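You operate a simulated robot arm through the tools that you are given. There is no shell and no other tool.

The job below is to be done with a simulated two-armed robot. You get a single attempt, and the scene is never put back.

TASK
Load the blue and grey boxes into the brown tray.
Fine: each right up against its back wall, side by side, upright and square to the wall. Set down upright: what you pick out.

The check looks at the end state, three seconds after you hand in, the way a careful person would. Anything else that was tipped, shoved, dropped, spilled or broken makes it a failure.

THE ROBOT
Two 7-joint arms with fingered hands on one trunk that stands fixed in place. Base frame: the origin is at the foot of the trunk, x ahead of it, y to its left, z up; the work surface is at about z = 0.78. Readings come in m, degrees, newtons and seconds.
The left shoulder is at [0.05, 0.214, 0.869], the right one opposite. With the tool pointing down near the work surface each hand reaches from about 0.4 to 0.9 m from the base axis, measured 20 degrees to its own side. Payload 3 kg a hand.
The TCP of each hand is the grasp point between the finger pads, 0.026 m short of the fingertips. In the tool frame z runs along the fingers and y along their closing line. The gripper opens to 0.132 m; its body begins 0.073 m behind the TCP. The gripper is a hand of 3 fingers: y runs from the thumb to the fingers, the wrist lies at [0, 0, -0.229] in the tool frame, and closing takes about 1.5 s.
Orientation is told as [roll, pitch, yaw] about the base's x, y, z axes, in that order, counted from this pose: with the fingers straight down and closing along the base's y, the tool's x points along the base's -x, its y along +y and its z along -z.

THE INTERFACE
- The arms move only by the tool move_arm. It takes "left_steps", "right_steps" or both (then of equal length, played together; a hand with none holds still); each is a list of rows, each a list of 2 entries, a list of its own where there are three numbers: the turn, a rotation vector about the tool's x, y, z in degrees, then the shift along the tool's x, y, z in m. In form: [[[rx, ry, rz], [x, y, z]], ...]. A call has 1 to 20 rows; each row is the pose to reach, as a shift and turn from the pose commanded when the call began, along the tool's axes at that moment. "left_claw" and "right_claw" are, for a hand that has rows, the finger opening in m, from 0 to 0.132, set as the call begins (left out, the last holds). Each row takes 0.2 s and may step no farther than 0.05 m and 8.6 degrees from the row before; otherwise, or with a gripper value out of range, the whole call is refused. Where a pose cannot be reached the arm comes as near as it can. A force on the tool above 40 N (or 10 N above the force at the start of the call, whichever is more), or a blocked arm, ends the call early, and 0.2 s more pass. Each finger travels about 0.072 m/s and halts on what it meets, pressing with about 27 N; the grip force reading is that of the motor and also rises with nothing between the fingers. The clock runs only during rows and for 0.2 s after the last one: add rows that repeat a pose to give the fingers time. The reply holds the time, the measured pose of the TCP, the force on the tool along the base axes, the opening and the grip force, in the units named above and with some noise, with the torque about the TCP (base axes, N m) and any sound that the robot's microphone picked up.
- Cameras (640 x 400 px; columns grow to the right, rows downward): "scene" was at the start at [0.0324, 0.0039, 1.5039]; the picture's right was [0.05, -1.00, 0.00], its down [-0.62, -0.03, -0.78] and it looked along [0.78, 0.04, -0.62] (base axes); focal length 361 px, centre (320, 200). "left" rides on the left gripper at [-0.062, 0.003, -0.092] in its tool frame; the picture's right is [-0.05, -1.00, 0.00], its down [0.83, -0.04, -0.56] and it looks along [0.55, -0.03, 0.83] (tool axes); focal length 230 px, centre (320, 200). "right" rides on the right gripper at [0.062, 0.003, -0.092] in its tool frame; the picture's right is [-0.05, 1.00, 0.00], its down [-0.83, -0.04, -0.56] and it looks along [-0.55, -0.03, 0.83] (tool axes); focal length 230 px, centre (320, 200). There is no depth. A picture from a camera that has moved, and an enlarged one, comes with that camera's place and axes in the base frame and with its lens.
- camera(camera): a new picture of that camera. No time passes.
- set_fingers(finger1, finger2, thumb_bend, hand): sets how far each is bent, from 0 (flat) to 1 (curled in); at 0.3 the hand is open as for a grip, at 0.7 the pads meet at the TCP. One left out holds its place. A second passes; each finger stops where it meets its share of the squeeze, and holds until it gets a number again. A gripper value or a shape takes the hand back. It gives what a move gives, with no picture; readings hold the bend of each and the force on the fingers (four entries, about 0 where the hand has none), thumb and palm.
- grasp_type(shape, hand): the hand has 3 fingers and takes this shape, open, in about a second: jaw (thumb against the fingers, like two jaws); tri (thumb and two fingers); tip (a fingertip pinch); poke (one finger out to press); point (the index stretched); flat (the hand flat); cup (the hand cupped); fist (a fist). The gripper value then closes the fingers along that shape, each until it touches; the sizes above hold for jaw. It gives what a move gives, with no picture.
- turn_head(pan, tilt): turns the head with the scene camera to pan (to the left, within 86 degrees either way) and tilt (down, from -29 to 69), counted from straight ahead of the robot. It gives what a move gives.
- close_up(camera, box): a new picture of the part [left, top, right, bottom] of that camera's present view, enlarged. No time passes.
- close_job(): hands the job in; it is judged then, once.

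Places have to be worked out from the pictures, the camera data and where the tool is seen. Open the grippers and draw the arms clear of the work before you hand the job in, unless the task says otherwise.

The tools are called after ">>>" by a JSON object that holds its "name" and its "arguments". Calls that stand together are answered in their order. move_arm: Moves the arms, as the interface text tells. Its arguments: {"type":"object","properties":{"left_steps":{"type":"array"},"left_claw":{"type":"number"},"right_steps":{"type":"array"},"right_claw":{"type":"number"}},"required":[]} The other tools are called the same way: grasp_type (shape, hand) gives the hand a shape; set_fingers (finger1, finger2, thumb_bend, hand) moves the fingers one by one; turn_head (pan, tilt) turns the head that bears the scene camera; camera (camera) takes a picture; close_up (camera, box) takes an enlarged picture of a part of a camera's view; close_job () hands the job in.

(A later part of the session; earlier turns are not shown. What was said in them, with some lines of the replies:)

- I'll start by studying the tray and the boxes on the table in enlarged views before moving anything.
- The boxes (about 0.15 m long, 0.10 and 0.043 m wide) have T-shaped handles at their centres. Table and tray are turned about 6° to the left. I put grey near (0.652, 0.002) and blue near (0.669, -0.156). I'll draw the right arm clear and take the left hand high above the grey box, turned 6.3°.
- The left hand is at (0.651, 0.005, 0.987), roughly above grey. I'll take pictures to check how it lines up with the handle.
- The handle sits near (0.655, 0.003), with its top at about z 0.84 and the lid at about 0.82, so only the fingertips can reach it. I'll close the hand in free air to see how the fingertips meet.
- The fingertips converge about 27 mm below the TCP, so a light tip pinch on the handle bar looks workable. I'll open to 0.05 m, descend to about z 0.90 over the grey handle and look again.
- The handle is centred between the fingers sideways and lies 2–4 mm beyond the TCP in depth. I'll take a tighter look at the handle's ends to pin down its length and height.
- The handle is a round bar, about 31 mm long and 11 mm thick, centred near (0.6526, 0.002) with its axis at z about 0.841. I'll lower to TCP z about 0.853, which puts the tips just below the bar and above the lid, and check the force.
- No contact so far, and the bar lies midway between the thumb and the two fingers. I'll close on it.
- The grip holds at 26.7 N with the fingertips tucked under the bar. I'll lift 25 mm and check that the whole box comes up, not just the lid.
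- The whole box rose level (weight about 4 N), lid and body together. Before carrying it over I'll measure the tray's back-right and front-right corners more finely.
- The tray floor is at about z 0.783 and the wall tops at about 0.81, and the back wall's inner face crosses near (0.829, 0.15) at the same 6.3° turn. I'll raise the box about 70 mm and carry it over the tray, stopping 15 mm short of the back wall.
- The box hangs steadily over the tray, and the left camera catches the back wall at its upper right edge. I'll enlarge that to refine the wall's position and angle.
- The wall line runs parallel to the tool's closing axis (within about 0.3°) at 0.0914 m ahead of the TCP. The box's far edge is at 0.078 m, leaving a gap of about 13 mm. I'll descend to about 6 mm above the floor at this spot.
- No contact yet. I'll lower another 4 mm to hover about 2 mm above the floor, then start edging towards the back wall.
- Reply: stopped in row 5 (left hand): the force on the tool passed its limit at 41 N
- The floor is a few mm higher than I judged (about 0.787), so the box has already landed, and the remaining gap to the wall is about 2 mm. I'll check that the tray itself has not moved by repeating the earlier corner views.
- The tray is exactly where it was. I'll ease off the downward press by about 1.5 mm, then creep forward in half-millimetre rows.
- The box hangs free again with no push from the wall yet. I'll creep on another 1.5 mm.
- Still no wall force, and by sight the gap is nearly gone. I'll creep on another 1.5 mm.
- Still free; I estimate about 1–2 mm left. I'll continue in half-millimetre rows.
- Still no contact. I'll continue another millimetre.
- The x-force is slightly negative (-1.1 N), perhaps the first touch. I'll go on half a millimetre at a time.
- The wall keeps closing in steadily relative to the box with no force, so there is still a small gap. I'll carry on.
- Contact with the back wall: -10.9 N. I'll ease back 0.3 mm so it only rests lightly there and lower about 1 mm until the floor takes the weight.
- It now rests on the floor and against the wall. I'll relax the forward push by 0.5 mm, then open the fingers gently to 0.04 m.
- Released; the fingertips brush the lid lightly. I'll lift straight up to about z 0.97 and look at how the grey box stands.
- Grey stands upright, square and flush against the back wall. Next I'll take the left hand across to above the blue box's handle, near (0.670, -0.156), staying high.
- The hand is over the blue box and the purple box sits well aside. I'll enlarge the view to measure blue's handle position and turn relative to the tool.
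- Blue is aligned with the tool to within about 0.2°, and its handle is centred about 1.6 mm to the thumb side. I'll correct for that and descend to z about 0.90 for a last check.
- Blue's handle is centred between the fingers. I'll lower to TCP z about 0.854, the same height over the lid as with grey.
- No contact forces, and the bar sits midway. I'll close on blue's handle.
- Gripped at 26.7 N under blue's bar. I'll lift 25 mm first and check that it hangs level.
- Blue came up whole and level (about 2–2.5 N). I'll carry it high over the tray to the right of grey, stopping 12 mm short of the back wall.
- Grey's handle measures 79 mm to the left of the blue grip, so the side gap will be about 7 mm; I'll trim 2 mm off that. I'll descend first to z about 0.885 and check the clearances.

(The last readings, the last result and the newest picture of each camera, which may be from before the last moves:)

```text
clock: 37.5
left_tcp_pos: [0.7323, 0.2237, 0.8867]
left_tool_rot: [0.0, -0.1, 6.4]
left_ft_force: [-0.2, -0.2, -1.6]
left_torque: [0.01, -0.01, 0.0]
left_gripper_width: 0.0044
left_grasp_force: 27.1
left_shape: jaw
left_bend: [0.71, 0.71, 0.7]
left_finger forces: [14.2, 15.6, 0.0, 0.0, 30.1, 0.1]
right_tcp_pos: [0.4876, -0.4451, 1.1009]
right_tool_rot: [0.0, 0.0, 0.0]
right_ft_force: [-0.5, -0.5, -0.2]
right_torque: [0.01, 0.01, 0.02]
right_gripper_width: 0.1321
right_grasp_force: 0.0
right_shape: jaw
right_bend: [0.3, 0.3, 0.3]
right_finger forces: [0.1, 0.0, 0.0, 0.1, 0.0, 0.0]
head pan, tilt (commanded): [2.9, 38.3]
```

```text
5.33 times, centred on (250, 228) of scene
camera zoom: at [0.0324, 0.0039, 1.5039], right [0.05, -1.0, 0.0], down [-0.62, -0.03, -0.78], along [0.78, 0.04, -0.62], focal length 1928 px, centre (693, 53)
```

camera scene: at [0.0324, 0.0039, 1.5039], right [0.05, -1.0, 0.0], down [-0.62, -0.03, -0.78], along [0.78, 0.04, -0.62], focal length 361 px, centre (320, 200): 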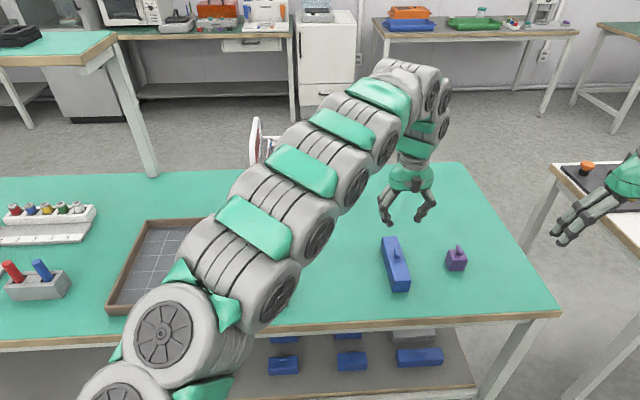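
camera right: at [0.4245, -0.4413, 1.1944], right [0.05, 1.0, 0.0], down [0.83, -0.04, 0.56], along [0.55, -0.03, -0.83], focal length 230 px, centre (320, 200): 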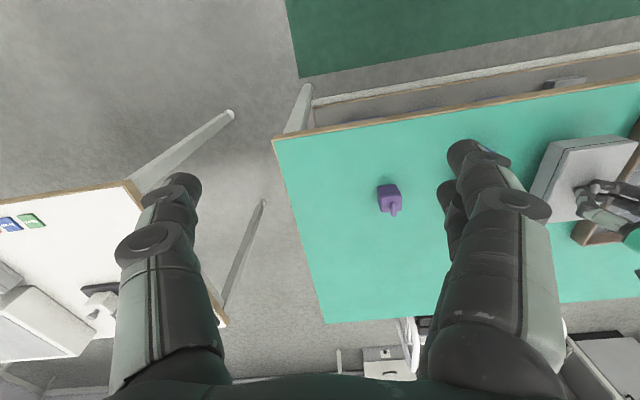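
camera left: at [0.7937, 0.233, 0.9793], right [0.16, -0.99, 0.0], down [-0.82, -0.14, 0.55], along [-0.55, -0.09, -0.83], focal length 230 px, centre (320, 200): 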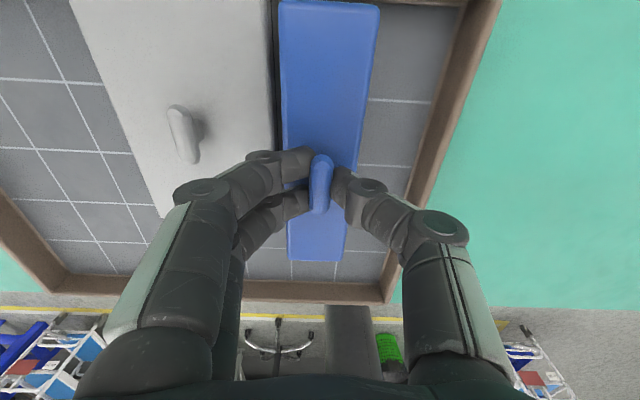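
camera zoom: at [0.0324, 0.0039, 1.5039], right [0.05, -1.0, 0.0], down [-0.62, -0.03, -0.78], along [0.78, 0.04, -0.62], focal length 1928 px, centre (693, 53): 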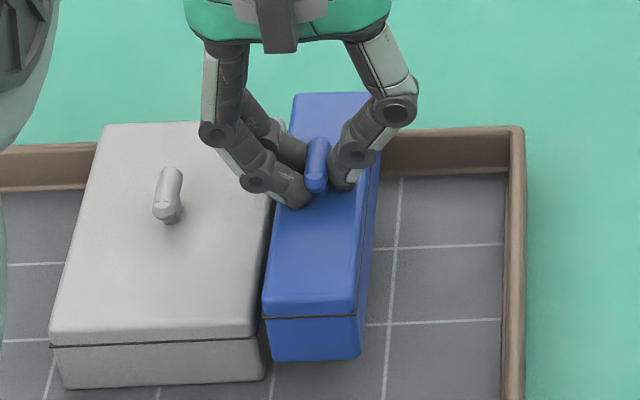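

The clearance to grey is about 8–9 mm. I'll move 3 mm closer and descend to about 5 mm above the floor.

>>> {"name": "move_arm", "arguments": {"left_steps": [[[0, 0, 0], [0, 0.0015, 0.004]], [[0, 0, 0], [0, 0.003, 0.008]], [[0, 0, 0], [0, 0.003, 0.015]], [[0, 0, 0], [0, 0.003, 0.0205]], [[0, 0, 0], [0, 0.003, 0.0205]]]}}

>>> {"name": "camera", "arguments": {"camera": "left"}}

>>> {"name": "close_up", "arguments": {"camera": "scene", "box": [190, 190, 310, 265]}}

```text
clock: 38.6
left_tcp_pos: [0.732, 0.2256, 0.867]
left_tool_rot: [-0.1, -0.2, 6.4]
left_ft_force: [-0.1, -0.7, -3.2]
left_torque: [-0.01, 0.0, 0.04]
left_gripper_width: 0.0044
left_grasp_force: 26.9
left_shape: jaw
left_bend: [0.71, 0.71, 0.7]
left_finger forces: [14.4, 15.6, 0.1, 0.0, 30.2, 0.0]
right_tcp_pos: [0.488, -0.4455, 1.1018]
right_tool_rot: [-0.1, 0.1, 0.1]
right_ft_force: [0.3, -0.5, -0.2]
right_torque: [-0.04, -0.02, 0.01]
right_gripper_width: 0.132
right_grasp_force: 0.0
right_shape: jaw
right_bend: [0.3, 0.3, 0.3]
right_finger forces: [0.0, 0.0, 0.1, 0.0, 0.0, 0.1]
head pan, tilt (commanded): [2.9, 38.3]
```

```text
taken
camera left: at [0.7934, 0.2362, 0.9588], right [0.16, -0.99, 0.0], down [-0.82, -0.14, 0.55], along [-0.54, -0.09, -0.83], focal length 230 px, centre (320, 200)
```

left: 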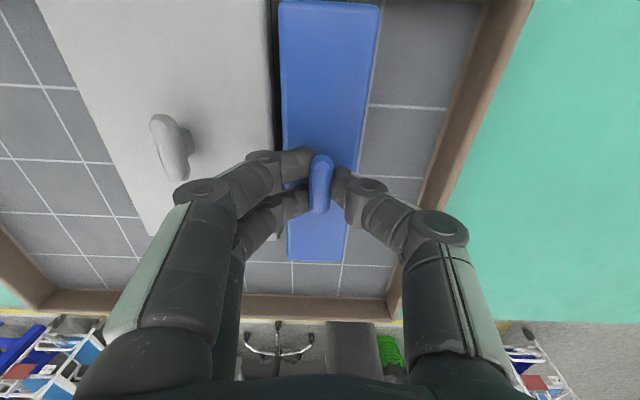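

```text
5.33 times, centred on (250, 228) of scene
camera zoom: at [0.0324, 0.0039, 1.5039], right [0.05, -1.0, 0.0], down [-0.62, -0.03, -0.78], along [0.78, 0.04, -0.62], focal length 1928 px, centre (693, 53)
```

zoom: 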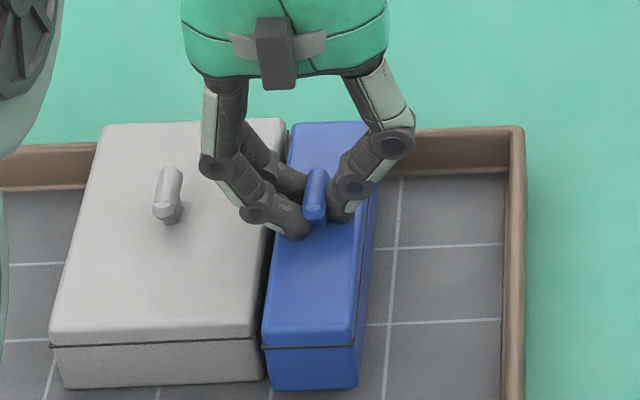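

Blue hangs about 5 mm above the floor beside grey with an even gap of a few mm. I'll lower 2.5 mm and move 9 mm towards the back wall, leaving the last few mm for creeping.

>>> {"name": "move_arm", "arguments": {"left_steps": [[[0, 0, 0], [0, 0, 0.0025]], [[0, 0, 0], [-0.003, 0, 0.0025]], [[0, 0, 0], [-0.006, 0, 0.0025]], [[0, 0, 0], [-0.009, 0, 0.0025]], [[0, 0, 0], [-0.009, 0, 0.0025]]]}}

>>> {"name": "close_up", "arguments": {"camera": "left", "box": [340, 0, 500, 100]}}

>>> {"name": "close_up", "arguments": {"camera": "left", "box": [220, 0, 380, 100]}}

```text
clock: 39.9
left_tcp_pos: [0.7399, 0.2279, 0.8629]
left_tool_rot: [0.0, -0.3, 6.4]
left_ft_force: [-0.1, -0.7, -1.6]
left_torque: [0.02, 0.03, 0.01]
left_gripper_width: 0.0042
left_grasp_force: 27.3
left_shape: jaw
left_bend: [0.71, 0.71, 0.7]
left_finger forces: [14.4, 15.7, 0.0, 0.0, 30.3, 0.0]
right_tcp_pos: [0.4861, -0.4452, 1.1023]
right_tool_rot: [-0.1, 0.0, -0.1]
right_ft_force: [-0.2, 0.8, -0.3]
right_torque: [-0.01, -0.03, 0.04]
right_gripper_width: 0.1317
right_grasp_force: 0.1
right_shape: jaw
right_bend: [0.3, 0.3, 0.3]
right_finger forces: [0.0, 0.0, 0.0, 0.0, 0.0, 0.0]
head pan, tilt (commanded): [2.9, 38.3]
```

```text
4.00 times, centred on (420, 50) of left
camera zoom: at [0.802, 0.2373, 0.9563], right [0.16, -0.99, 0.0], down [-0.82, -0.14, 0.55], along [-0.55, -0.09, -0.83], focal length 920 px, centre (-80, 800)
```

zoom: 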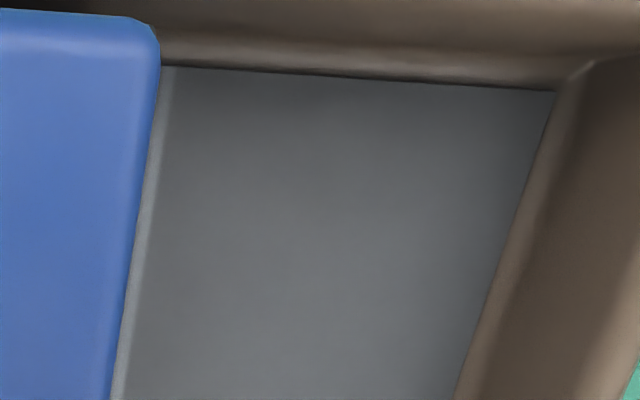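

```text
4.00 times, centred on (300, 50) of left
camera zoom: at [0.802, 0.2373, 0.9563], right [0.16, -0.99, 0.0], down [-0.82, -0.14, 0.55], along [-0.55, -0.09, -0.83], focal length 920 px, centre (400, 800)
```

zoom: 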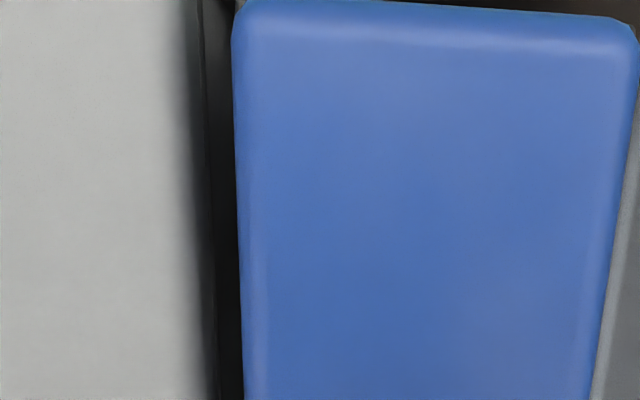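

About 4–5 mm remain to the wall by comparison with grey's contact position. I'll creep 3 mm more.

>>> {"name": "move_arm", "arguments": {"left_steps": [[[0, 0, 0], [-0.001, 0, 0]], [[0, 0, 0], [-0.002, 0, 0]], [[0, 0, 0], [-0.003, 0, 0]], [[0, 0, 0], [-0.003, 0, 0]]]}}

>>> {"name": "close_up", "arguments": {"camera": "left", "box": [340, 0, 500, 100]}}

```text
clock: 40.9
left_tcp_pos: [0.7446, 0.2288, 0.865]
left_tool_rot: [0.0, -0.2, 6.5]
left_ft_force: [-1.0, -0.2, -2.8]
left_torque: [-0.01, -0.04, 0.03]
left_gripper_width: 0.0045
left_grasp_force: 27.0
left_shape: jaw
left_bend: [0.71, 0.71, 0.7]
left_finger forces: [14.4, 15.8, 0.0, 0.0, 30.3, 0.0]
right_tcp_pos: [0.486, -0.4445, 1.1009]
right_tool_rot: [0.1, -0.1, 0.0]
right_ft_force: [-0.1, 0.0, -0.5]
right_torque: [0.0, -0.02, 0.0]
right_gripper_width: 0.132
right_grasp_force: 0.0
right_shape: jaw
right_bend: [0.3, 0.3, 0.3]
right_finger forces: [0.0, 0.0, 0.0, 0.0, 0.0, 0.0]
head pan, tilt (commanded): [2.9, 38.3]
```

```text
4.00 times, centred on (420, 50) of left
camera zoom: at [0.8054, 0.2378, 0.9565], right [0.16, -0.99, 0.0], down [-0.82, -0.14, 0.55], along [-0.55, -0.09, -0.83], focal length 920 px, centre (-80, 800)
```

zoom: 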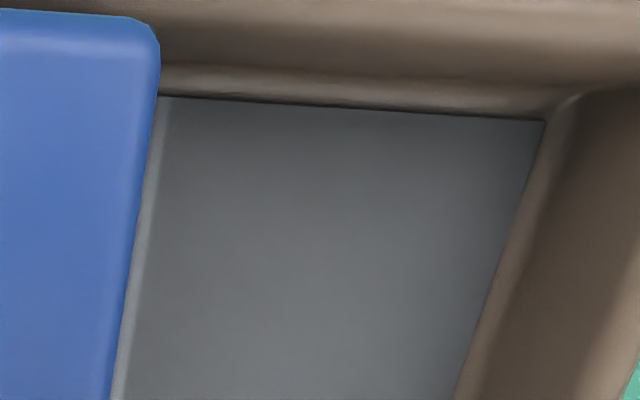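

Still free, with roughly 1–2 mm left. I'll continue in half-millimetre rows.

>>> {"name": "move_arm", "arguments": {"left_steps": [[[0, 0, 0], [-0.0005, 0, 0]], [[0, 0, 0], [-0.001, 0, 0]], [[0, 0, 0], [-0.001, 0, 0]]]}}

>>> {"name": "close_up", "arguments": {"camera": "left", "box": [340, 0, 500, 100]}}

```text
clock: 41.6
left_tcp_pos: [0.7454, 0.2281, 0.8639]
left_tool_rot: [0.1, -0.2, 6.4]
left_ft_force: [-0.4, 0.7, -2.6]
left_torque: [-0.03, 0.02, 0.01]
left_gripper_width: 0.0044
left_grasp_force: 27.0
left_shape: jaw
left_bend: [0.71, 0.71, 0.7]
left_finger forces: [14.3, 15.9, 0.0, 0.0, 30.2, 0.0]
right_tcp_pos: [0.488, -0.4446, 1.1]
right_tool_rot: [0.1, 0.0, 0.0]
right_ft_force: [0.6, 0.6, -0.5]
right_torque: [-0.02, 0.0, 0.0]
right_gripper_width: 0.132
right_grasp_force: 0.1
right_shape: jaw
right_bend: [0.3, 0.3, 0.3]
right_finger forces: [0.1, 0.0, 0.0, 0.0, 0.1, 0.0]
head pan, tilt (commanded): [2.9, 38.3]
```

```text
4.00 times, centred on (420, 50) of left
camera zoom: at [0.8063, 0.2377, 0.9565], right [0.16, -0.99, 0.0], down [-0.82, -0.14, 0.55], along [-0.54, -0.09, -0.83], focal length 920 px, centre (-80, 800)
```

zoom: 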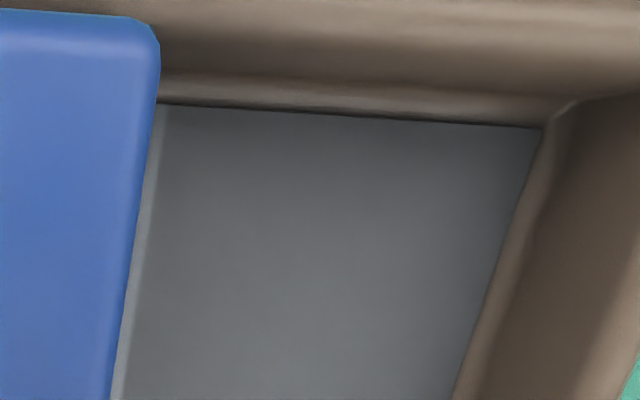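

No wall force yet; another millimetre.

>>> {"name": "move_arm", "arguments": {"left_steps": [[[0, 0, 0], [-0.0005, 0, 0]], [[0, 0, 0], [-0.001, 0, 0]], [[0, 0, 0], [-0.001, 0, 0]]]}}

>>> {"name": "close_up", "arguments": {"camera": "left", "box": [340, 0, 500, 100]}}

```text
clock: 42.5
left_tcp_pos: [0.7456, 0.2296, 0.8639]
left_tool_rot: [0.0, -0.2, 6.4]
left_ft_force: [-3.3, 0.4, -1.0]
left_torque: [-0.01, 0.11, 0.01]
left_gripper_width: 0.0045
left_grasp_force: 27.3
left_shape: jaw
left_bend: [0.71, 0.71, 0.7]
left_finger forces: [14.2, 16.7, 0.0, 0.0, 30.9, 0.0]
right_tcp_pos: [0.4866, -0.4439, 1.1014]
right_tool_rot: [0.1, 0.0, -0.1]
right_ft_force: [-0.2, 1.0, 0.1]
right_torque: [-0.03, 0.0, -0.02]
right_gripper_width: 0.1319
right_grasp_force: 0.0
right_shape: jaw
right_bend: [0.3, 0.3, 0.3]
right_finger forces: [0.0, 0.0, 0.1, 0.0, 0.0, 0.1]
head pan, tilt (commanded): [2.9, 38.3]
```

```text
4.00 times, centred on (420, 50) of left
camera zoom: at [0.8069, 0.2379, 0.9563], right [0.16, -0.99, 0.0], down [-0.82, -0.14, 0.55], along [-0.55, -0.09, -0.83], focal length 920 px, centre (-80, 800)
```

zoom: 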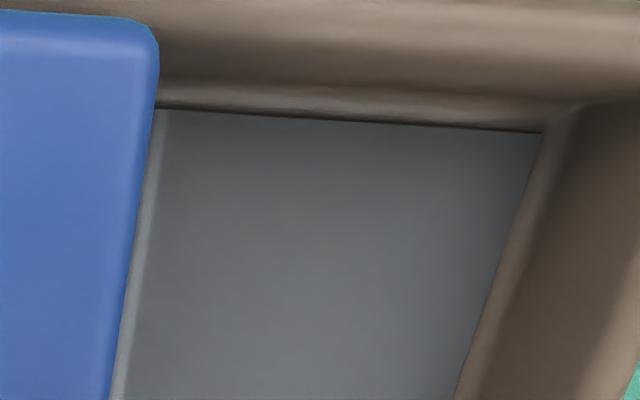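

First light touch on the wall (-3.3 N). I'll keep that and lower 2 mm in small rows.

>>> {"name": "move_arm", "arguments": {"left_steps": [[[0, 0, 0], [0, 0, 0.0005]], [[0, 0, 0], [0, 0, 0.001]], [[0, 0, 0], [0, 0, 0.0015]], [[0, 0, 0], [0, 0, 0.002]], [[0, 0, 0], [0, 0, 0.002]]]}}

>>> {"name": "close_up", "arguments": {"camera": "left", "box": [340, 0, 500, 100]}}

>>> {"name": "close_up", "arguments": {"camera": "scene", "box": [190, 200, 310, 275]}}

```text
clock: 43.6
left_tcp_pos: [0.7456, 0.2297, 0.8623]
left_tool_rot: [0.0, -0.3, 6.4]
left_ft_force: [-8.9, -0.1, 0.8]
left_torque: [0.0, 0.25, 0.0]
left_gripper_width: 0.0046
left_grasp_force: 27.1
left_shape: jaw
left_bend: [0.71, 0.71, 0.7]
left_finger forces: [15.4, 18.6, 0.0, 0.0, 32.3, 0.2]
right_tcp_pos: [0.4874, -0.4456, 1.1012]
right_tool_rot: [0.0, 0.0, 0.0]
right_ft_force: [0.0, 0.1, -0.4]
right_torque: [0.02, -0.03, 0.04]
right_gripper_width: 0.1317
right_grasp_force: 0.0
right_shape: jaw
right_bend: [0.3, 0.3, 0.3]
right_finger forces: [0.0, 0.0, 0.1, 0.0, 0.0, 0.0]
head pan, tilt (commanded): [2.9, 38.3]
```

```text
4.00 times, centred on (420, 50) of left
camera zoom: at [0.8073, 0.2378, 0.9544], right [0.16, -0.99, 0.0], down [-0.82, -0.14, 0.55], along [-0.55, -0.09, -0.83], focal length 920 px, centre (-80, 800)
```

zoom: 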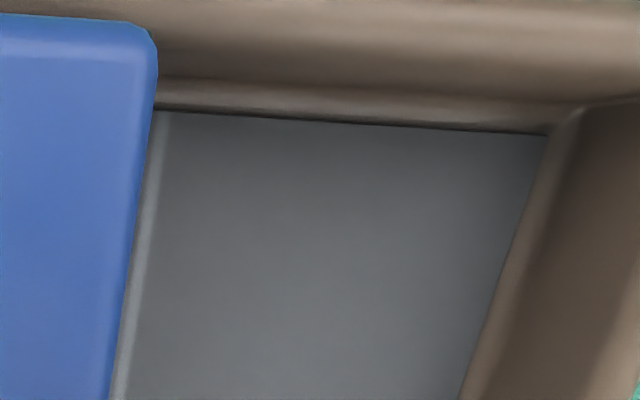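

```text
5.33 times, centred on (250, 238) of scene
camera zoom: at [0.0322, 0.0039, 1.5039], right [0.05, -1.0, 0.0], down [-0.62, -0.03, -0.78], along [0.78, 0.04, -0.62], focal length 1928 px, centre (693, 0)
```

zoom: 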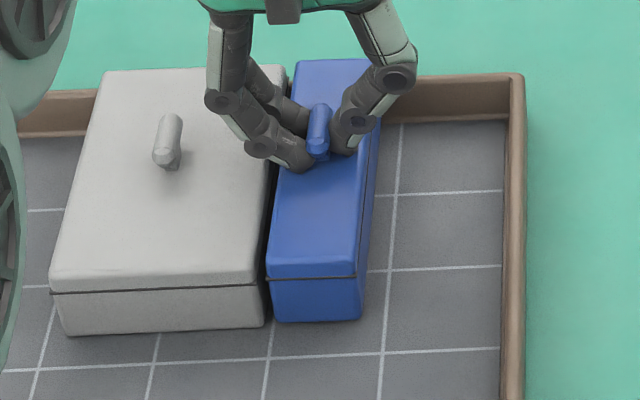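

The push rose to about -9 N and blue looks 1–2 mm above the floor still. I'll ease back 0.3 mm and lower 1 mm more.

>>> {"name": "move_arm", "arguments": {"left_steps": [[[0, 0, 0], [0.0003, 0, 0]], [[0, 0, 0], [0.0003, 0, 0.0005]], [[0, 0, 0], [0.0003, 0, 0.001]], [[0, 0, 0], [0.0003, 0, 0.001]]]}}

>>> {"name": "close_up", "arguments": {"camera": "left", "box": [340, 0, 500, 100]}}

>>> {"name": "close_up", "arguments": {"camera": "scene", "box": [190, 200, 310, 275]}}

```text
clock: 44.6
left_tcp_pos: [0.7461, 0.2284, 0.8614]
left_tool_rot: [0.0, -0.2, 6.4]
left_ft_force: [-7.2, -1.4, 0.2]
left_torque: [0.0, 0.14, -0.01]
left_gripper_width: 0.0045
left_grasp_force: 26.7
left_shape: jaw
left_bend: [0.71, 0.71, 0.7]
left_finger forces: [15.5, 17.9, 0.0, 0.0, 32.9, 0.0]
right_tcp_pos: [0.4872, -0.4439, 1.1]
right_tool_rot: [0.1, 0.1, 0.0]
right_ft_force: [0.6, -0.2, -0.1]
right_torque: [-0.02, -0.02, 0.0]
right_gripper_width: 0.1322
right_grasp_force: 0.1
right_shape: jaw
right_bend: [0.3, 0.3, 0.3]
right_finger forces: [0.0, 0.0, 0.1, 0.0, 0.0, 0.1]
head pan, tilt (commanded): [2.9, 38.3]
```

```text
4.00 times, centred on (420, 50) of left
camera zoom: at [0.8072, 0.2377, 0.9531], right [0.16, -0.99, 0.0], down [-0.82, -0.14, 0.55], along [-0.55, -0.09, -0.83], focal length 920 px, centre (-80, 800)
```

zoom: 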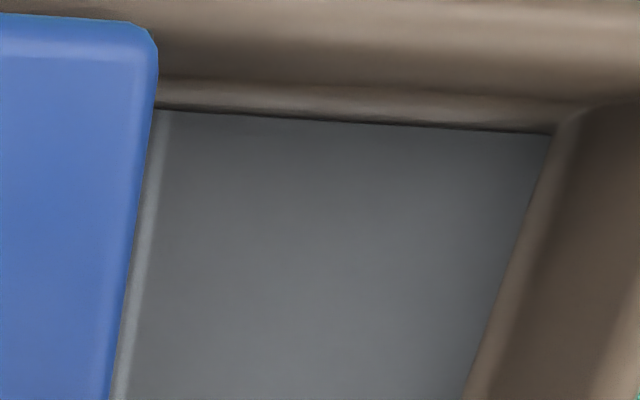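

```text
5.33 times, centred on (250, 238) of scene
camera zoom: at [0.0323, 0.0039, 1.5039], right [0.05, -1.0, 0.0], down [-0.62, -0.03, -0.78], along [0.78, 0.04, -0.62], focal length 1928 px, centre (693, 0)
```

zoom: 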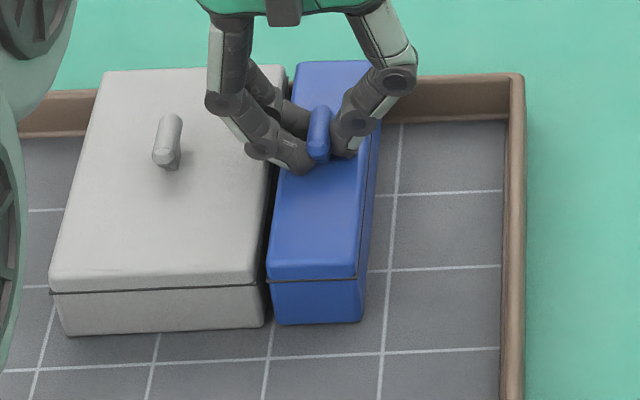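

Blue came down about 1 mm more and there's no clear floor reaction yet. I'll lower another millimetre.

>>> {"name": "move_arm", "arguments": {"left_steps": [[[0, 0, 0], [0.0001, 0, 0.0004]], [[0, 0, 0], [0.0002, 0, 0.0008]], [[0, 0, 0], [0.0002, 0, 0.0008]]]}}

>>> {"name": "close_up", "arguments": {"camera": "scene", "box": [190, 200, 310, 275]}}

```text
clock: 45.5
left_tcp_pos: [0.7456, 0.2273, 0.8599]
left_tool_rot: [0.0, -0.1, 6.5]
left_ft_force: [-1.0, 0.6, -0.6]
left_torque: [-0.06, -0.02, 0.02]
left_gripper_width: 0.0044
left_grasp_force: 26.7
left_shape: jaw
left_bend: [0.71, 0.71, 0.7]
left_finger forces: [15.2, 17.2, 0.1, 0.0, 33.1, 0.1]
right_tcp_pos: [0.4867, -0.4446, 1.0999]
right_tool_rot: [0.0, 0.0, 0.1]
right_ft_force: [-1.1, -0.2, 0.1]
right_torque: [-0.01, 0.0, 0.0]
right_gripper_width: 0.132
right_grasp_force: 0.1
right_shape: jaw
right_bend: [0.3, 0.3, 0.3]
right_finger forces: [0.1, 0.1, 0.0, 0.1, 0.1, 0.1]
head pan, tilt (commanded): [2.9, 38.3]
```

```text
5.33 times, centred on (250, 238) of scene
camera zoom: at [0.0324, 0.0039, 1.5039], right [0.05, -1.0, 0.0], down [-0.62, -0.03, -0.78], along [0.78, 0.04, -0.62], focal length 1928 px, centre (693, 0)
```

zoom: 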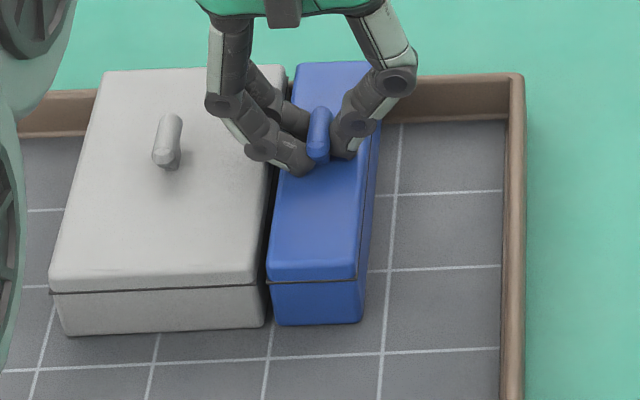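

The floor now carries part of the weight and the push on the wall has nearly vanished. I'll press forward 0.5 mm and down 0.4 mm to seat it against both.

>>> {"name": "move_arm", "arguments": {"left_steps": [[[0, 0, 0], [-0.0003, 0, 0.0002]], [[0, 0, 0], [-0.0005, 0, 0.0004]], [[0, 0, 0], [-0.0005, 0, 0.0004]]]}}

>>> {"name": "close_up", "arguments": {"camera": "left", "box": [340, 0, 500, 100]}}

```text
clock: 46.2
left_tcp_pos: [0.7453, 0.2288, 0.8596]
left_tool_rot: [0.0, -0.2, 6.5]
left_ft_force: [-4.3, 0.0, 4.0]
left_torque: [-0.06, 0.07, 0.02]
left_gripper_width: 0.0044
left_grasp_force: 26.7
left_shape: jaw
left_bend: [0.71, 0.71, 0.7]
left_finger forces: [16.9, 18.6, 0.0, 0.0, 34.9, 0.0]
right_tcp_pos: [0.4865, -0.445, 1.1013]
right_tool_rot: [0.1, 0.0, 0.0]
right_ft_force: [0.1, 0.8, 0.6]
right_torque: [0.01, -0.01, 0.0]
right_gripper_width: 0.1318
right_grasp_force: 0.1
right_shape: jaw
right_bend: [0.3, 0.3, 0.3]
right_finger forces: [0.1, 0.1, 0.0, 0.1, 0.0, 0.0]
head pan, tilt (commanded): [2.9, 38.3]
```

```text
4.00 times, centred on (420, 50) of left
camera zoom: at [0.8071, 0.2378, 0.9523], right [0.16, -0.99, 0.0], down [-0.82, -0.14, 0.55], along [-0.55, -0.09, -0.83], focal length 920 px, centre (-80, 800)
```

zoom: 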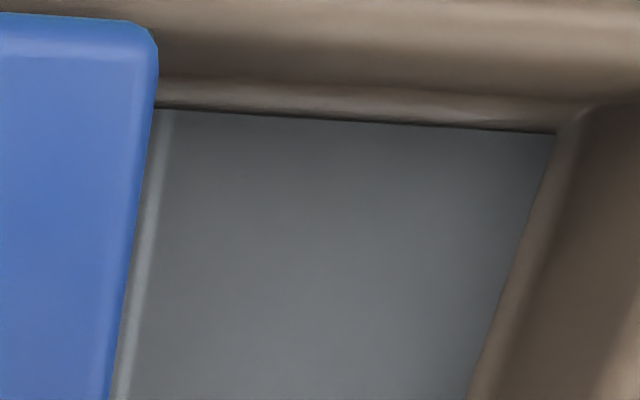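

Floor and wall both react lightly. I'll push forward another 0.5 mm to be sure it is truly at the wall.

>>> {"name": "move_arm", "arguments": {"left_steps": [[[0, 0, 0], [-0.0003, 0, -0.0001]], [[0, 0, 0], [-0.0006, 0, -0.0002]], [[0, 0, 0], [-0.0006, 0, -0.0002]]]}}

>>> {"name": "close_up", "arguments": {"camera": "left", "box": [340, 0, 500, 100]}}

```text
clock: 47.0
left_tcp_pos: [0.7463, 0.2288, 0.8599]
left_tool_rot: [0.1, -0.1, 6.4]
left_ft_force: [-14.4, -1.2, 3.6]
left_torque: [-0.12, 0.24, 0.0]
left_gripper_width: 0.0047
left_grasp_force: 26.7
left_shape: jaw
left_bend: [0.71, 0.71, 0.7]
left_finger forces: [18.4, 19.5, 0.0, 0.1, 36.9, 0.1]
right_tcp_pos: [0.4866, -0.4456, 1.1007]
right_tool_rot: [0.1, 0.0, 0.0]
right_ft_force: [0.5, -1.1, -0.3]
right_torque: [-0.01, -0.01, 0.03]
right_gripper_width: 0.1319
right_grasp_force: 0.1
right_shape: jaw
right_bend: [0.3, 0.3, 0.3]
right_finger forces: [0.1, 0.0, 0.0, 0.0, 0.0, 0.0]
head pan, tilt (commanded): [2.9, 38.3]
```

```text
4.00 times, centred on (420, 50) of left
camera zoom: at [0.8076, 0.2379, 0.9522], right [0.16, -0.99, 0.0], down [-0.82, -0.14, 0.55], along [-0.55, -0.09, -0.83], focal length 920 px, centre (-80, 800)
```

zoom: 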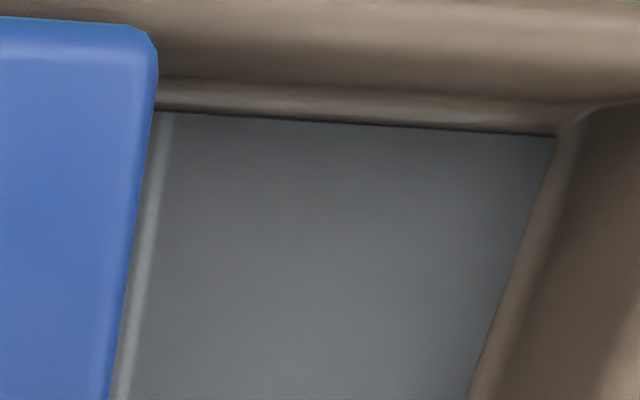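

-14 N confirms firm wall contact. I'll relax the push by 0.4 mm, then open the fingers to 0.035 m.

>>> {"name": "move_arm", "arguments": {"left_steps": [[[0, 0, 0], [0.0004, 0, -0.0001]], [[0, 0, 0], [0.0004, 0, -0.0001]]]}}

>>> {"name": "move_arm", "arguments": {"left_steps": [[[0, 0, 0], [0, 0, 0]], [[0, 0, 0], [0, 0, 0]], [[0, 0, 0], [0, 0, 0]], [[0, 0, 0], [0, 0, 0]]], "left_claw": 0.036}}

>>> {"name": "camera", "arguments": {"camera": "left"}}

>>> {"name": "close_up", "arguments": {"camera": "scene", "box": [190, 200, 310, 275]}}

```text
clock: 47.6
left_tcp_pos: [0.7449, 0.228, 0.8599]
left_tool_rot: [0.1, -0.2, 6.5]
left_ft_force: [-9.5, -1.9, 0.9]
left_torque: [-0.04, 0.25, -0.03]
left_gripper_width: 0.0045
left_grasp_force: 27.1
left_shape: jaw
left_bend: [0.71, 0.71, 0.7]
left_finger forces: [16.5, 19.8, 0.0, 0.0, 36.1, 0.0]
right_tcp_pos: [0.4861, -0.445, 1.0997]
right_tool_rot: [0.0, 0.0, 0.0]
right_ft_force: [-0.4, 0.2, -0.6]
right_torque: [-0.01, -0.01, 0.07]
right_gripper_width: 0.1316
right_grasp_force: 0.0
right_shape: jaw
right_bend: [0.3, 0.3, 0.3]
right_finger forces: [0.0, 0.1, 0.0, 0.0, 0.0, 0.0]
head pan, tilt (commanded): [2.9, 38.3]
```

```text
clock: 48.6
left_tcp_pos: [0.7465, 0.2285, 0.8604]
left_tool_rot: [-0.1, -0.2, 6.5]
left_ft_force: [-0.2, 0.0, -0.6]
left_torque: [0.01, 0.02, 0.01]
left_gripper_width: 0.0357
left_grasp_force: 0.0
left_shape: jaw
left_bend: [0.74, 0.74, 0.7]
left_finger forces: [0.1, 0.0, 0.0, 0.0, 0.1, 0.0]
right_tcp_pos: [0.4861, -0.4454, 1.1017]
right_tool_rot: [0.0, 0.0, 0.0]
right_ft_force: [0.0, 0.0, -0.8]
right_torque: [0.0, 0.0, -0.02]
right_gripper_width: 0.1317
right_grasp_force: 0.0
right_shape: jaw
right_bend: [0.3, 0.3, 0.3]
right_finger forces: [0.0, 0.1, 0.0, 0.1, 0.1, 0.0]
head pan, tilt (commanded): [2.9, 38.3]
```

```text
taken
camera left: at [0.8077, 0.238, 0.9526], right [0.16, -0.99, 0.0], down [-0.82, -0.14, 0.55], along [-0.54, -0.09, -0.83], focal length 230 px, centre (320, 200)
```

left: 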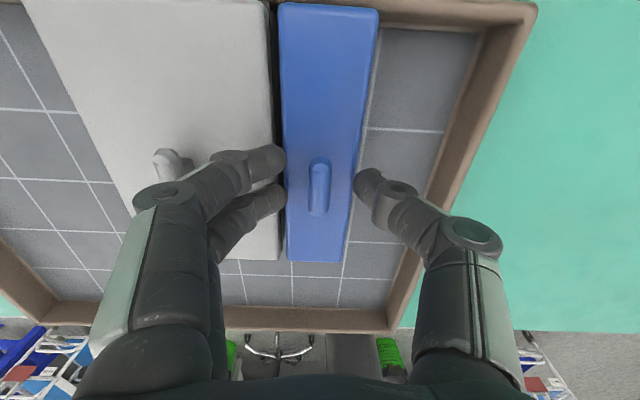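

```text
5.33 times, centred on (250, 238) of scene
camera zoom: at [0.0324, 0.0039, 1.5039], right [0.05, -1.0, 0.0], down [-0.62, -0.03, -0.78], along [0.78, 0.04, -0.62], focal length 1928 px, centre (693, 0)
```

zoom: 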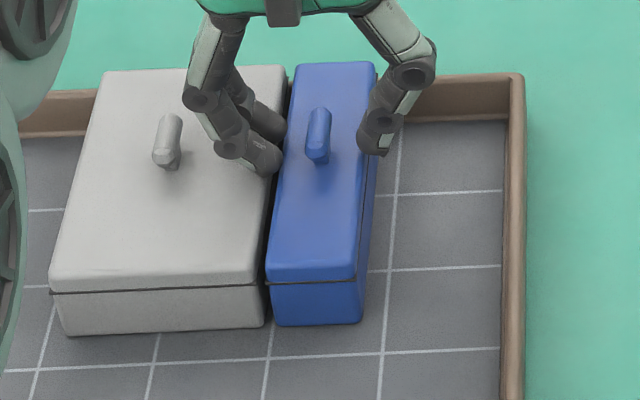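

Released with zero contact forces, and both boxes stand still. I'll raise the hand straight up well clear.

>>> {"name": "move_arm", "arguments": {"left_steps": [[[0, 0, 0], [0, 0, -0.005]], [[0, 0, 0], [0, 0, -0.015]], [[0, 0, 0], [0, 0, -0.035]], [[0, 0, 0], [0, 0, -0.065]], [[0, 0, 0], [0, 0, -0.1]], [[0, 0, 0], [0, 0, -0.13]], [[0, 0, 0], [0, 0, -0.13]]]}}

>>> {"name": "camera", "arguments": {"camera": "left"}}

>>> {"name": "close_up", "arguments": {"camera": "left", "box": [140, 0, 460, 200]}}

>>> {"name": "close_up", "arguments": {"camera": "scene", "box": [190, 200, 310, 275]}}

```text
clock: 50.2
left_tcp_pos: [0.7461, 0.2285, 0.9899]
left_tool_rot: [0.1, -0.2, 6.5]
left_ft_force: [-0.3, -0.6, 0.0]
left_torque: [0.0, 0.0, 0.0]
left_gripper_width: 0.0357
left_grasp_force: 0.0
left_shape: jaw
left_bend: [0.73, 0.73, 0.7]
left_finger forces: [0.0, 0.0, 0.1, 0.0, 0.1, 0.0]
right_tcp_pos: [0.4863, -0.4449, 1.1009]
right_tool_rot: [0.0, 0.0, -0.1]
right_ft_force: [0.2, -0.1, 0.1]
right_torque: [-0.02, 0.01, -0.01]
right_gripper_width: 0.1321
right_grasp_force: 0.0
right_shape: jaw
right_bend: [0.3, 0.3, 0.3]
right_finger forces: [0.1, 0.0, 0.0, 0.0, 0.0, 0.1]
head pan, tilt (commanded): [2.9, 38.3]
```

```text
taken
camera left: at [0.8073, 0.2378, 1.0832], right [0.16, -0.99, 0.0], down [-0.82, -0.14, 0.55], along [-0.54, -0.09, -0.83], focal length 230 px, centre (320, 200)
```

left: 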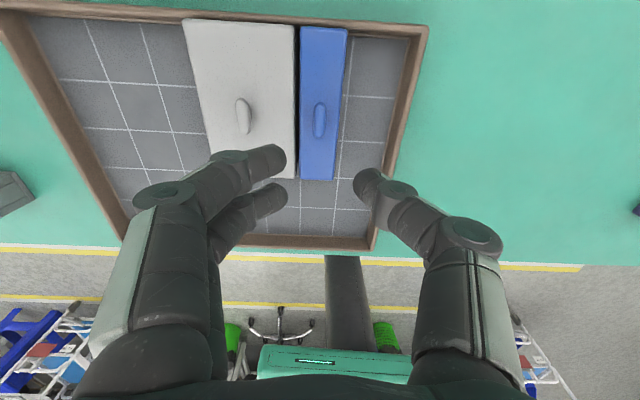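

```text
2.00 times, centred on (300, 100) of left
camera zoom: at [0.8073, 0.2378, 1.0832], right [0.16, -0.99, 0.0], down [-0.82, -0.14, 0.55], along [-0.54, -0.09, -0.83], focal length 460 px, centre (360, 400)
```

zoom: 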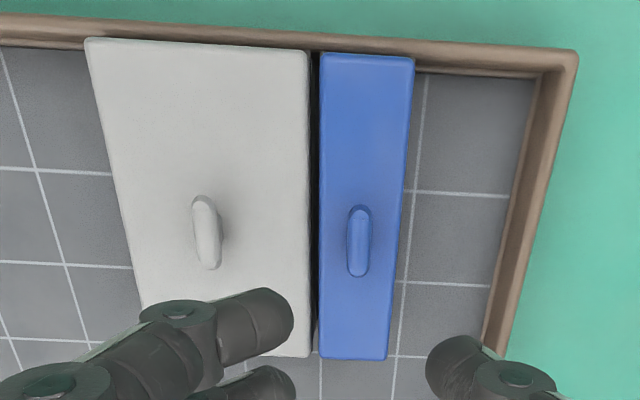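

```text
5.33 times, centred on (250, 238) of scene
camera zoom: at [0.0324, 0.0039, 1.5039], right [0.05, -1.0, 0.0], down [-0.62, -0.03, -0.78], along [0.78, 0.04, -0.62], focal length 1928 px, centre (693, 0)
```

zoom: 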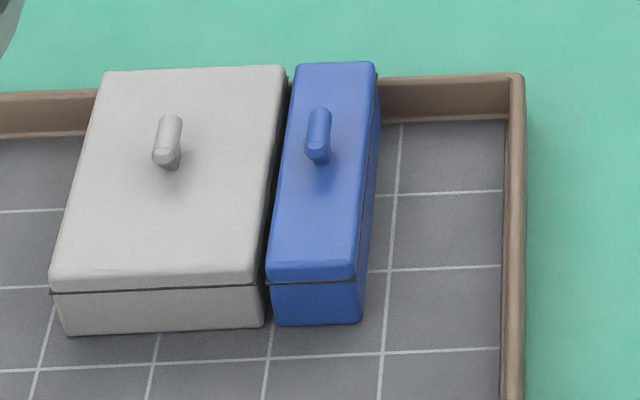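

Both boxes stand upright side by side, square and in line along the back wall, about 5 mm apart. I'll raise the left hand, draw it back towards its starting place and open it fully.

>>> {"name": "move_arm", "arguments": {"left_steps": [[[0, 0, 0], [0, 0, -0.04]], [[0, 0, 0], [0, 0, -0.08]], [[0, 0, 0], [0.02, 0.008, -0.11]], [[0, 0, 0], [0.06, 0.025, -0.11]], [[0, 0, 0], [0.1, 0.042, -0.11]], [[0, 0, 0], [0.14, 0.06, -0.11]], [[0, 0, 0], [0.18, 0.076, -0.11]], [[0, 0, 0], [0.192, 0.082, -0.11]], [[0, 0, 0], [0.192, 0.082, -0.11]]], "left_claw": 0.132}}

>>> {"name": "camera", "arguments": {"camera": "scene"}}

>>> {"name": "close_up", "arguments": {"camera": "scene", "box": [100, 190, 310, 320]}}

>>> {"name": "camera", "arguments": {"camera": "left"}}

```text
clock: 52.2
left_tcp_pos: [0.545, 0.2894, 1.0986]
left_tool_rot: [0.0, -0.2, 6.5]
left_ft_force: [-0.5, -0.1, 0.5]
left_torque: [0.02, 0.03, 0.02]
left_gripper_width: 0.132
left_grasp_force: 0.0
left_shape: jaw
left_bend: [0.3, 0.3, 0.3]
left_finger forces: [0.1, 0.0, 0.0, 0.1, 0.1, 0.1]
right_tcp_pos: [0.4871, -0.4441, 1.1007]
right_tool_rot: [0.0, 0.0, 0.0]
right_ft_force: [0.1, 0.1, 0.1]
right_torque: [-0.04, 0.05, -0.02]
right_gripper_width: 0.132
right_grasp_force: 0.1
right_shape: jaw
right_bend: [0.3, 0.3, 0.3]
right_finger forces: [0.0, 0.1, 0.0, 0.0, 0.1, 0.0]
head pan, tilt (commanded): [2.9, 38.3]
```

```text
taken
camera scene: at [0.0324, 0.0039, 1.5039], right [0.05, -1.0, 0.0], down [-0.62, -0.03, -0.78], along [0.78, 0.04, -0.62], focal length 361 px, centre (320, 200)
```

scene: 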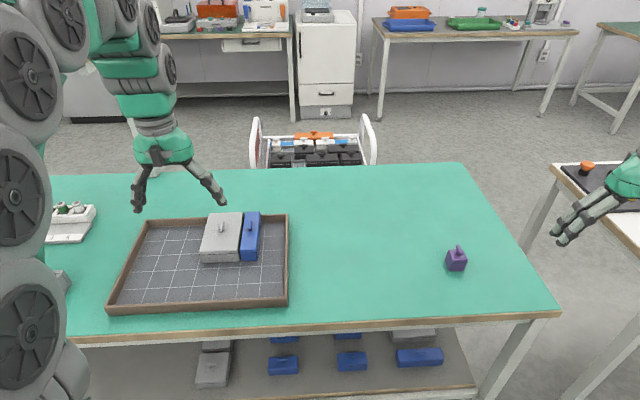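

```text
3.05 times, centred on (205, 255) of scene
camera zoom: at [0.0324, 0.0039, 1.5039], right [0.05, -1.0, 0.0], down [-0.62, -0.03, -0.78], along [0.78, 0.04, -0.62], focal length 1102 px, centre (670, 32)
```

zoom: 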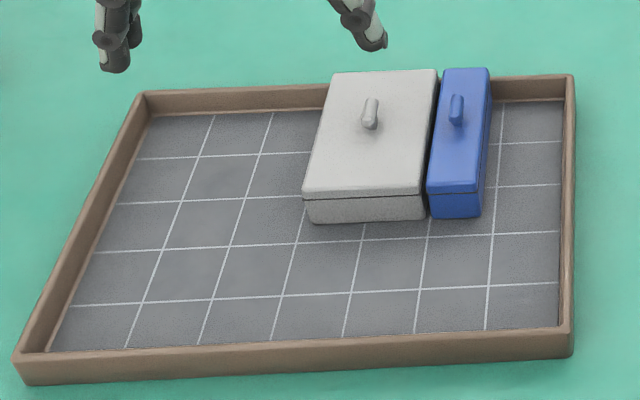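

```text
taken
camera left: at [0.6062, 0.2979, 1.1921], right [0.16, -0.99, 0.0], down [-0.82, -0.14, 0.55], along [-0.54, -0.09, -0.83], focal length 230 px, centre (320, 200)
```

left: 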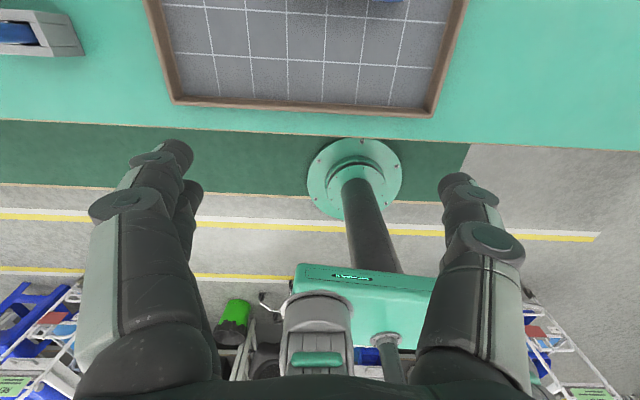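

The tray, the purple box and the rest look undisturbed. One last enlarged check of the tray corners against the earlier views before handing in.

>>> {"name": "close_up", "arguments": {"camera": "scene", "box": [230, 205, 310, 255]}}

>>> {"name": "close_up", "arguments": {"camera": "scene", "box": [230, 270, 310, 320]}}

>>> {"name": "close_up", "arguments": {"camera": "scene", "box": [185, 200, 281, 260]}}

```text
8.00 times, centred on (270, 230) of scene
camera zoom: at [0.0324, 0.0039, 1.5039], right [0.05, -1.0, 0.0], down [-0.62, -0.03, -0.78], along [0.78, 0.04, -0.62], focal length 2892 px, centre (720, -40)
```

zoom: 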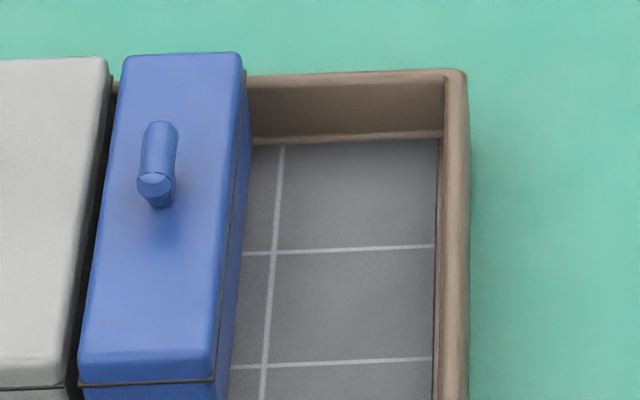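

```text
8.00 times, centred on (270, 295) of scene
camera zoom: at [0.0324, 0.0039, 1.5039], right [0.05, -1.0, 0.0], down [-0.62, -0.03, -0.78], along [0.78, 0.04, -0.62], focal length 2892 px, centre (720, -560)
```

zoom: 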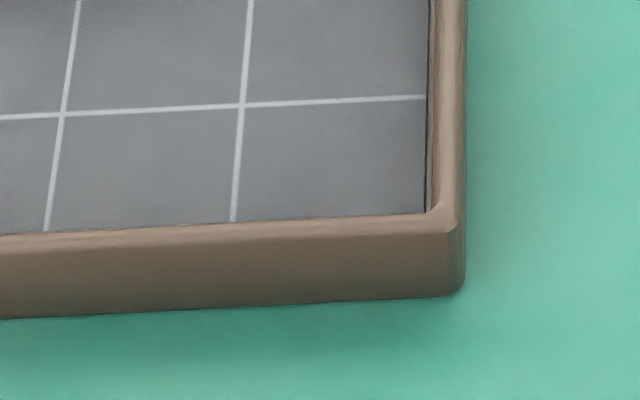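

```text
6.67 times, centred on (233, 230) of scene
camera zoom: at [0.0324, 0.0039, 1.5039], right [0.05, -1.0, 0.0], down [-0.62, -0.03, -0.78], along [0.78, 0.04, -0.62], focal length 2410 px, centre (900, 0)
```

zoom: 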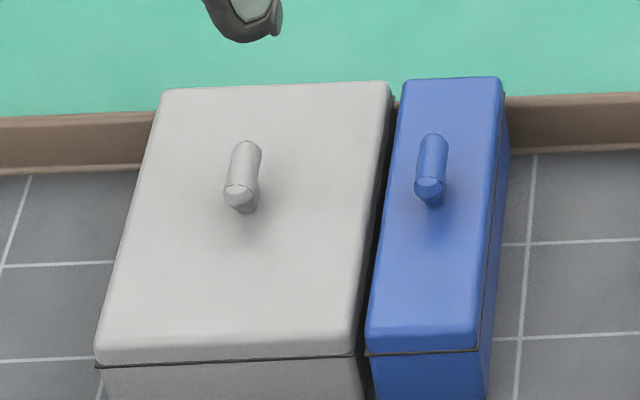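

The tray is exactly where it began. Both boxes are upright, square and against the back wall, side by side; both hands are open and clear. I'm handing the job in.

>>> {"name": "close_job", "arguments": {}}

```text
The job is handed in.
```

I loaded the grey and blue boxes into the brown tray and handed the job in. The result of the check isn't back yet.

- **Placement:** both boxes stand upright and square against the back wall, side by side with a gap of about 5 mm. Blue is on the right, nearer the tray's right wall. I took the back wall to be the one farthest from the robot.
- **Contact with the wall:** I pushed each box forward until the force reading showed it touching the wall, then eased off and let go. The last pictures still show them in line along the wall.
- **One hard press:** I misjudged the tray floor by a few millimetres, so grey came down with about 41 N and the move stopped itself. Close-ups of the tray's right-hand corners taken afterwards matched the earlier ones, and the box looked unharmed.
- **Everything else:** the purple box and the tray look exactly where they started. Both hands are open and clear of the boxes; the left one is raised about 0.3 m over the front of the tray.
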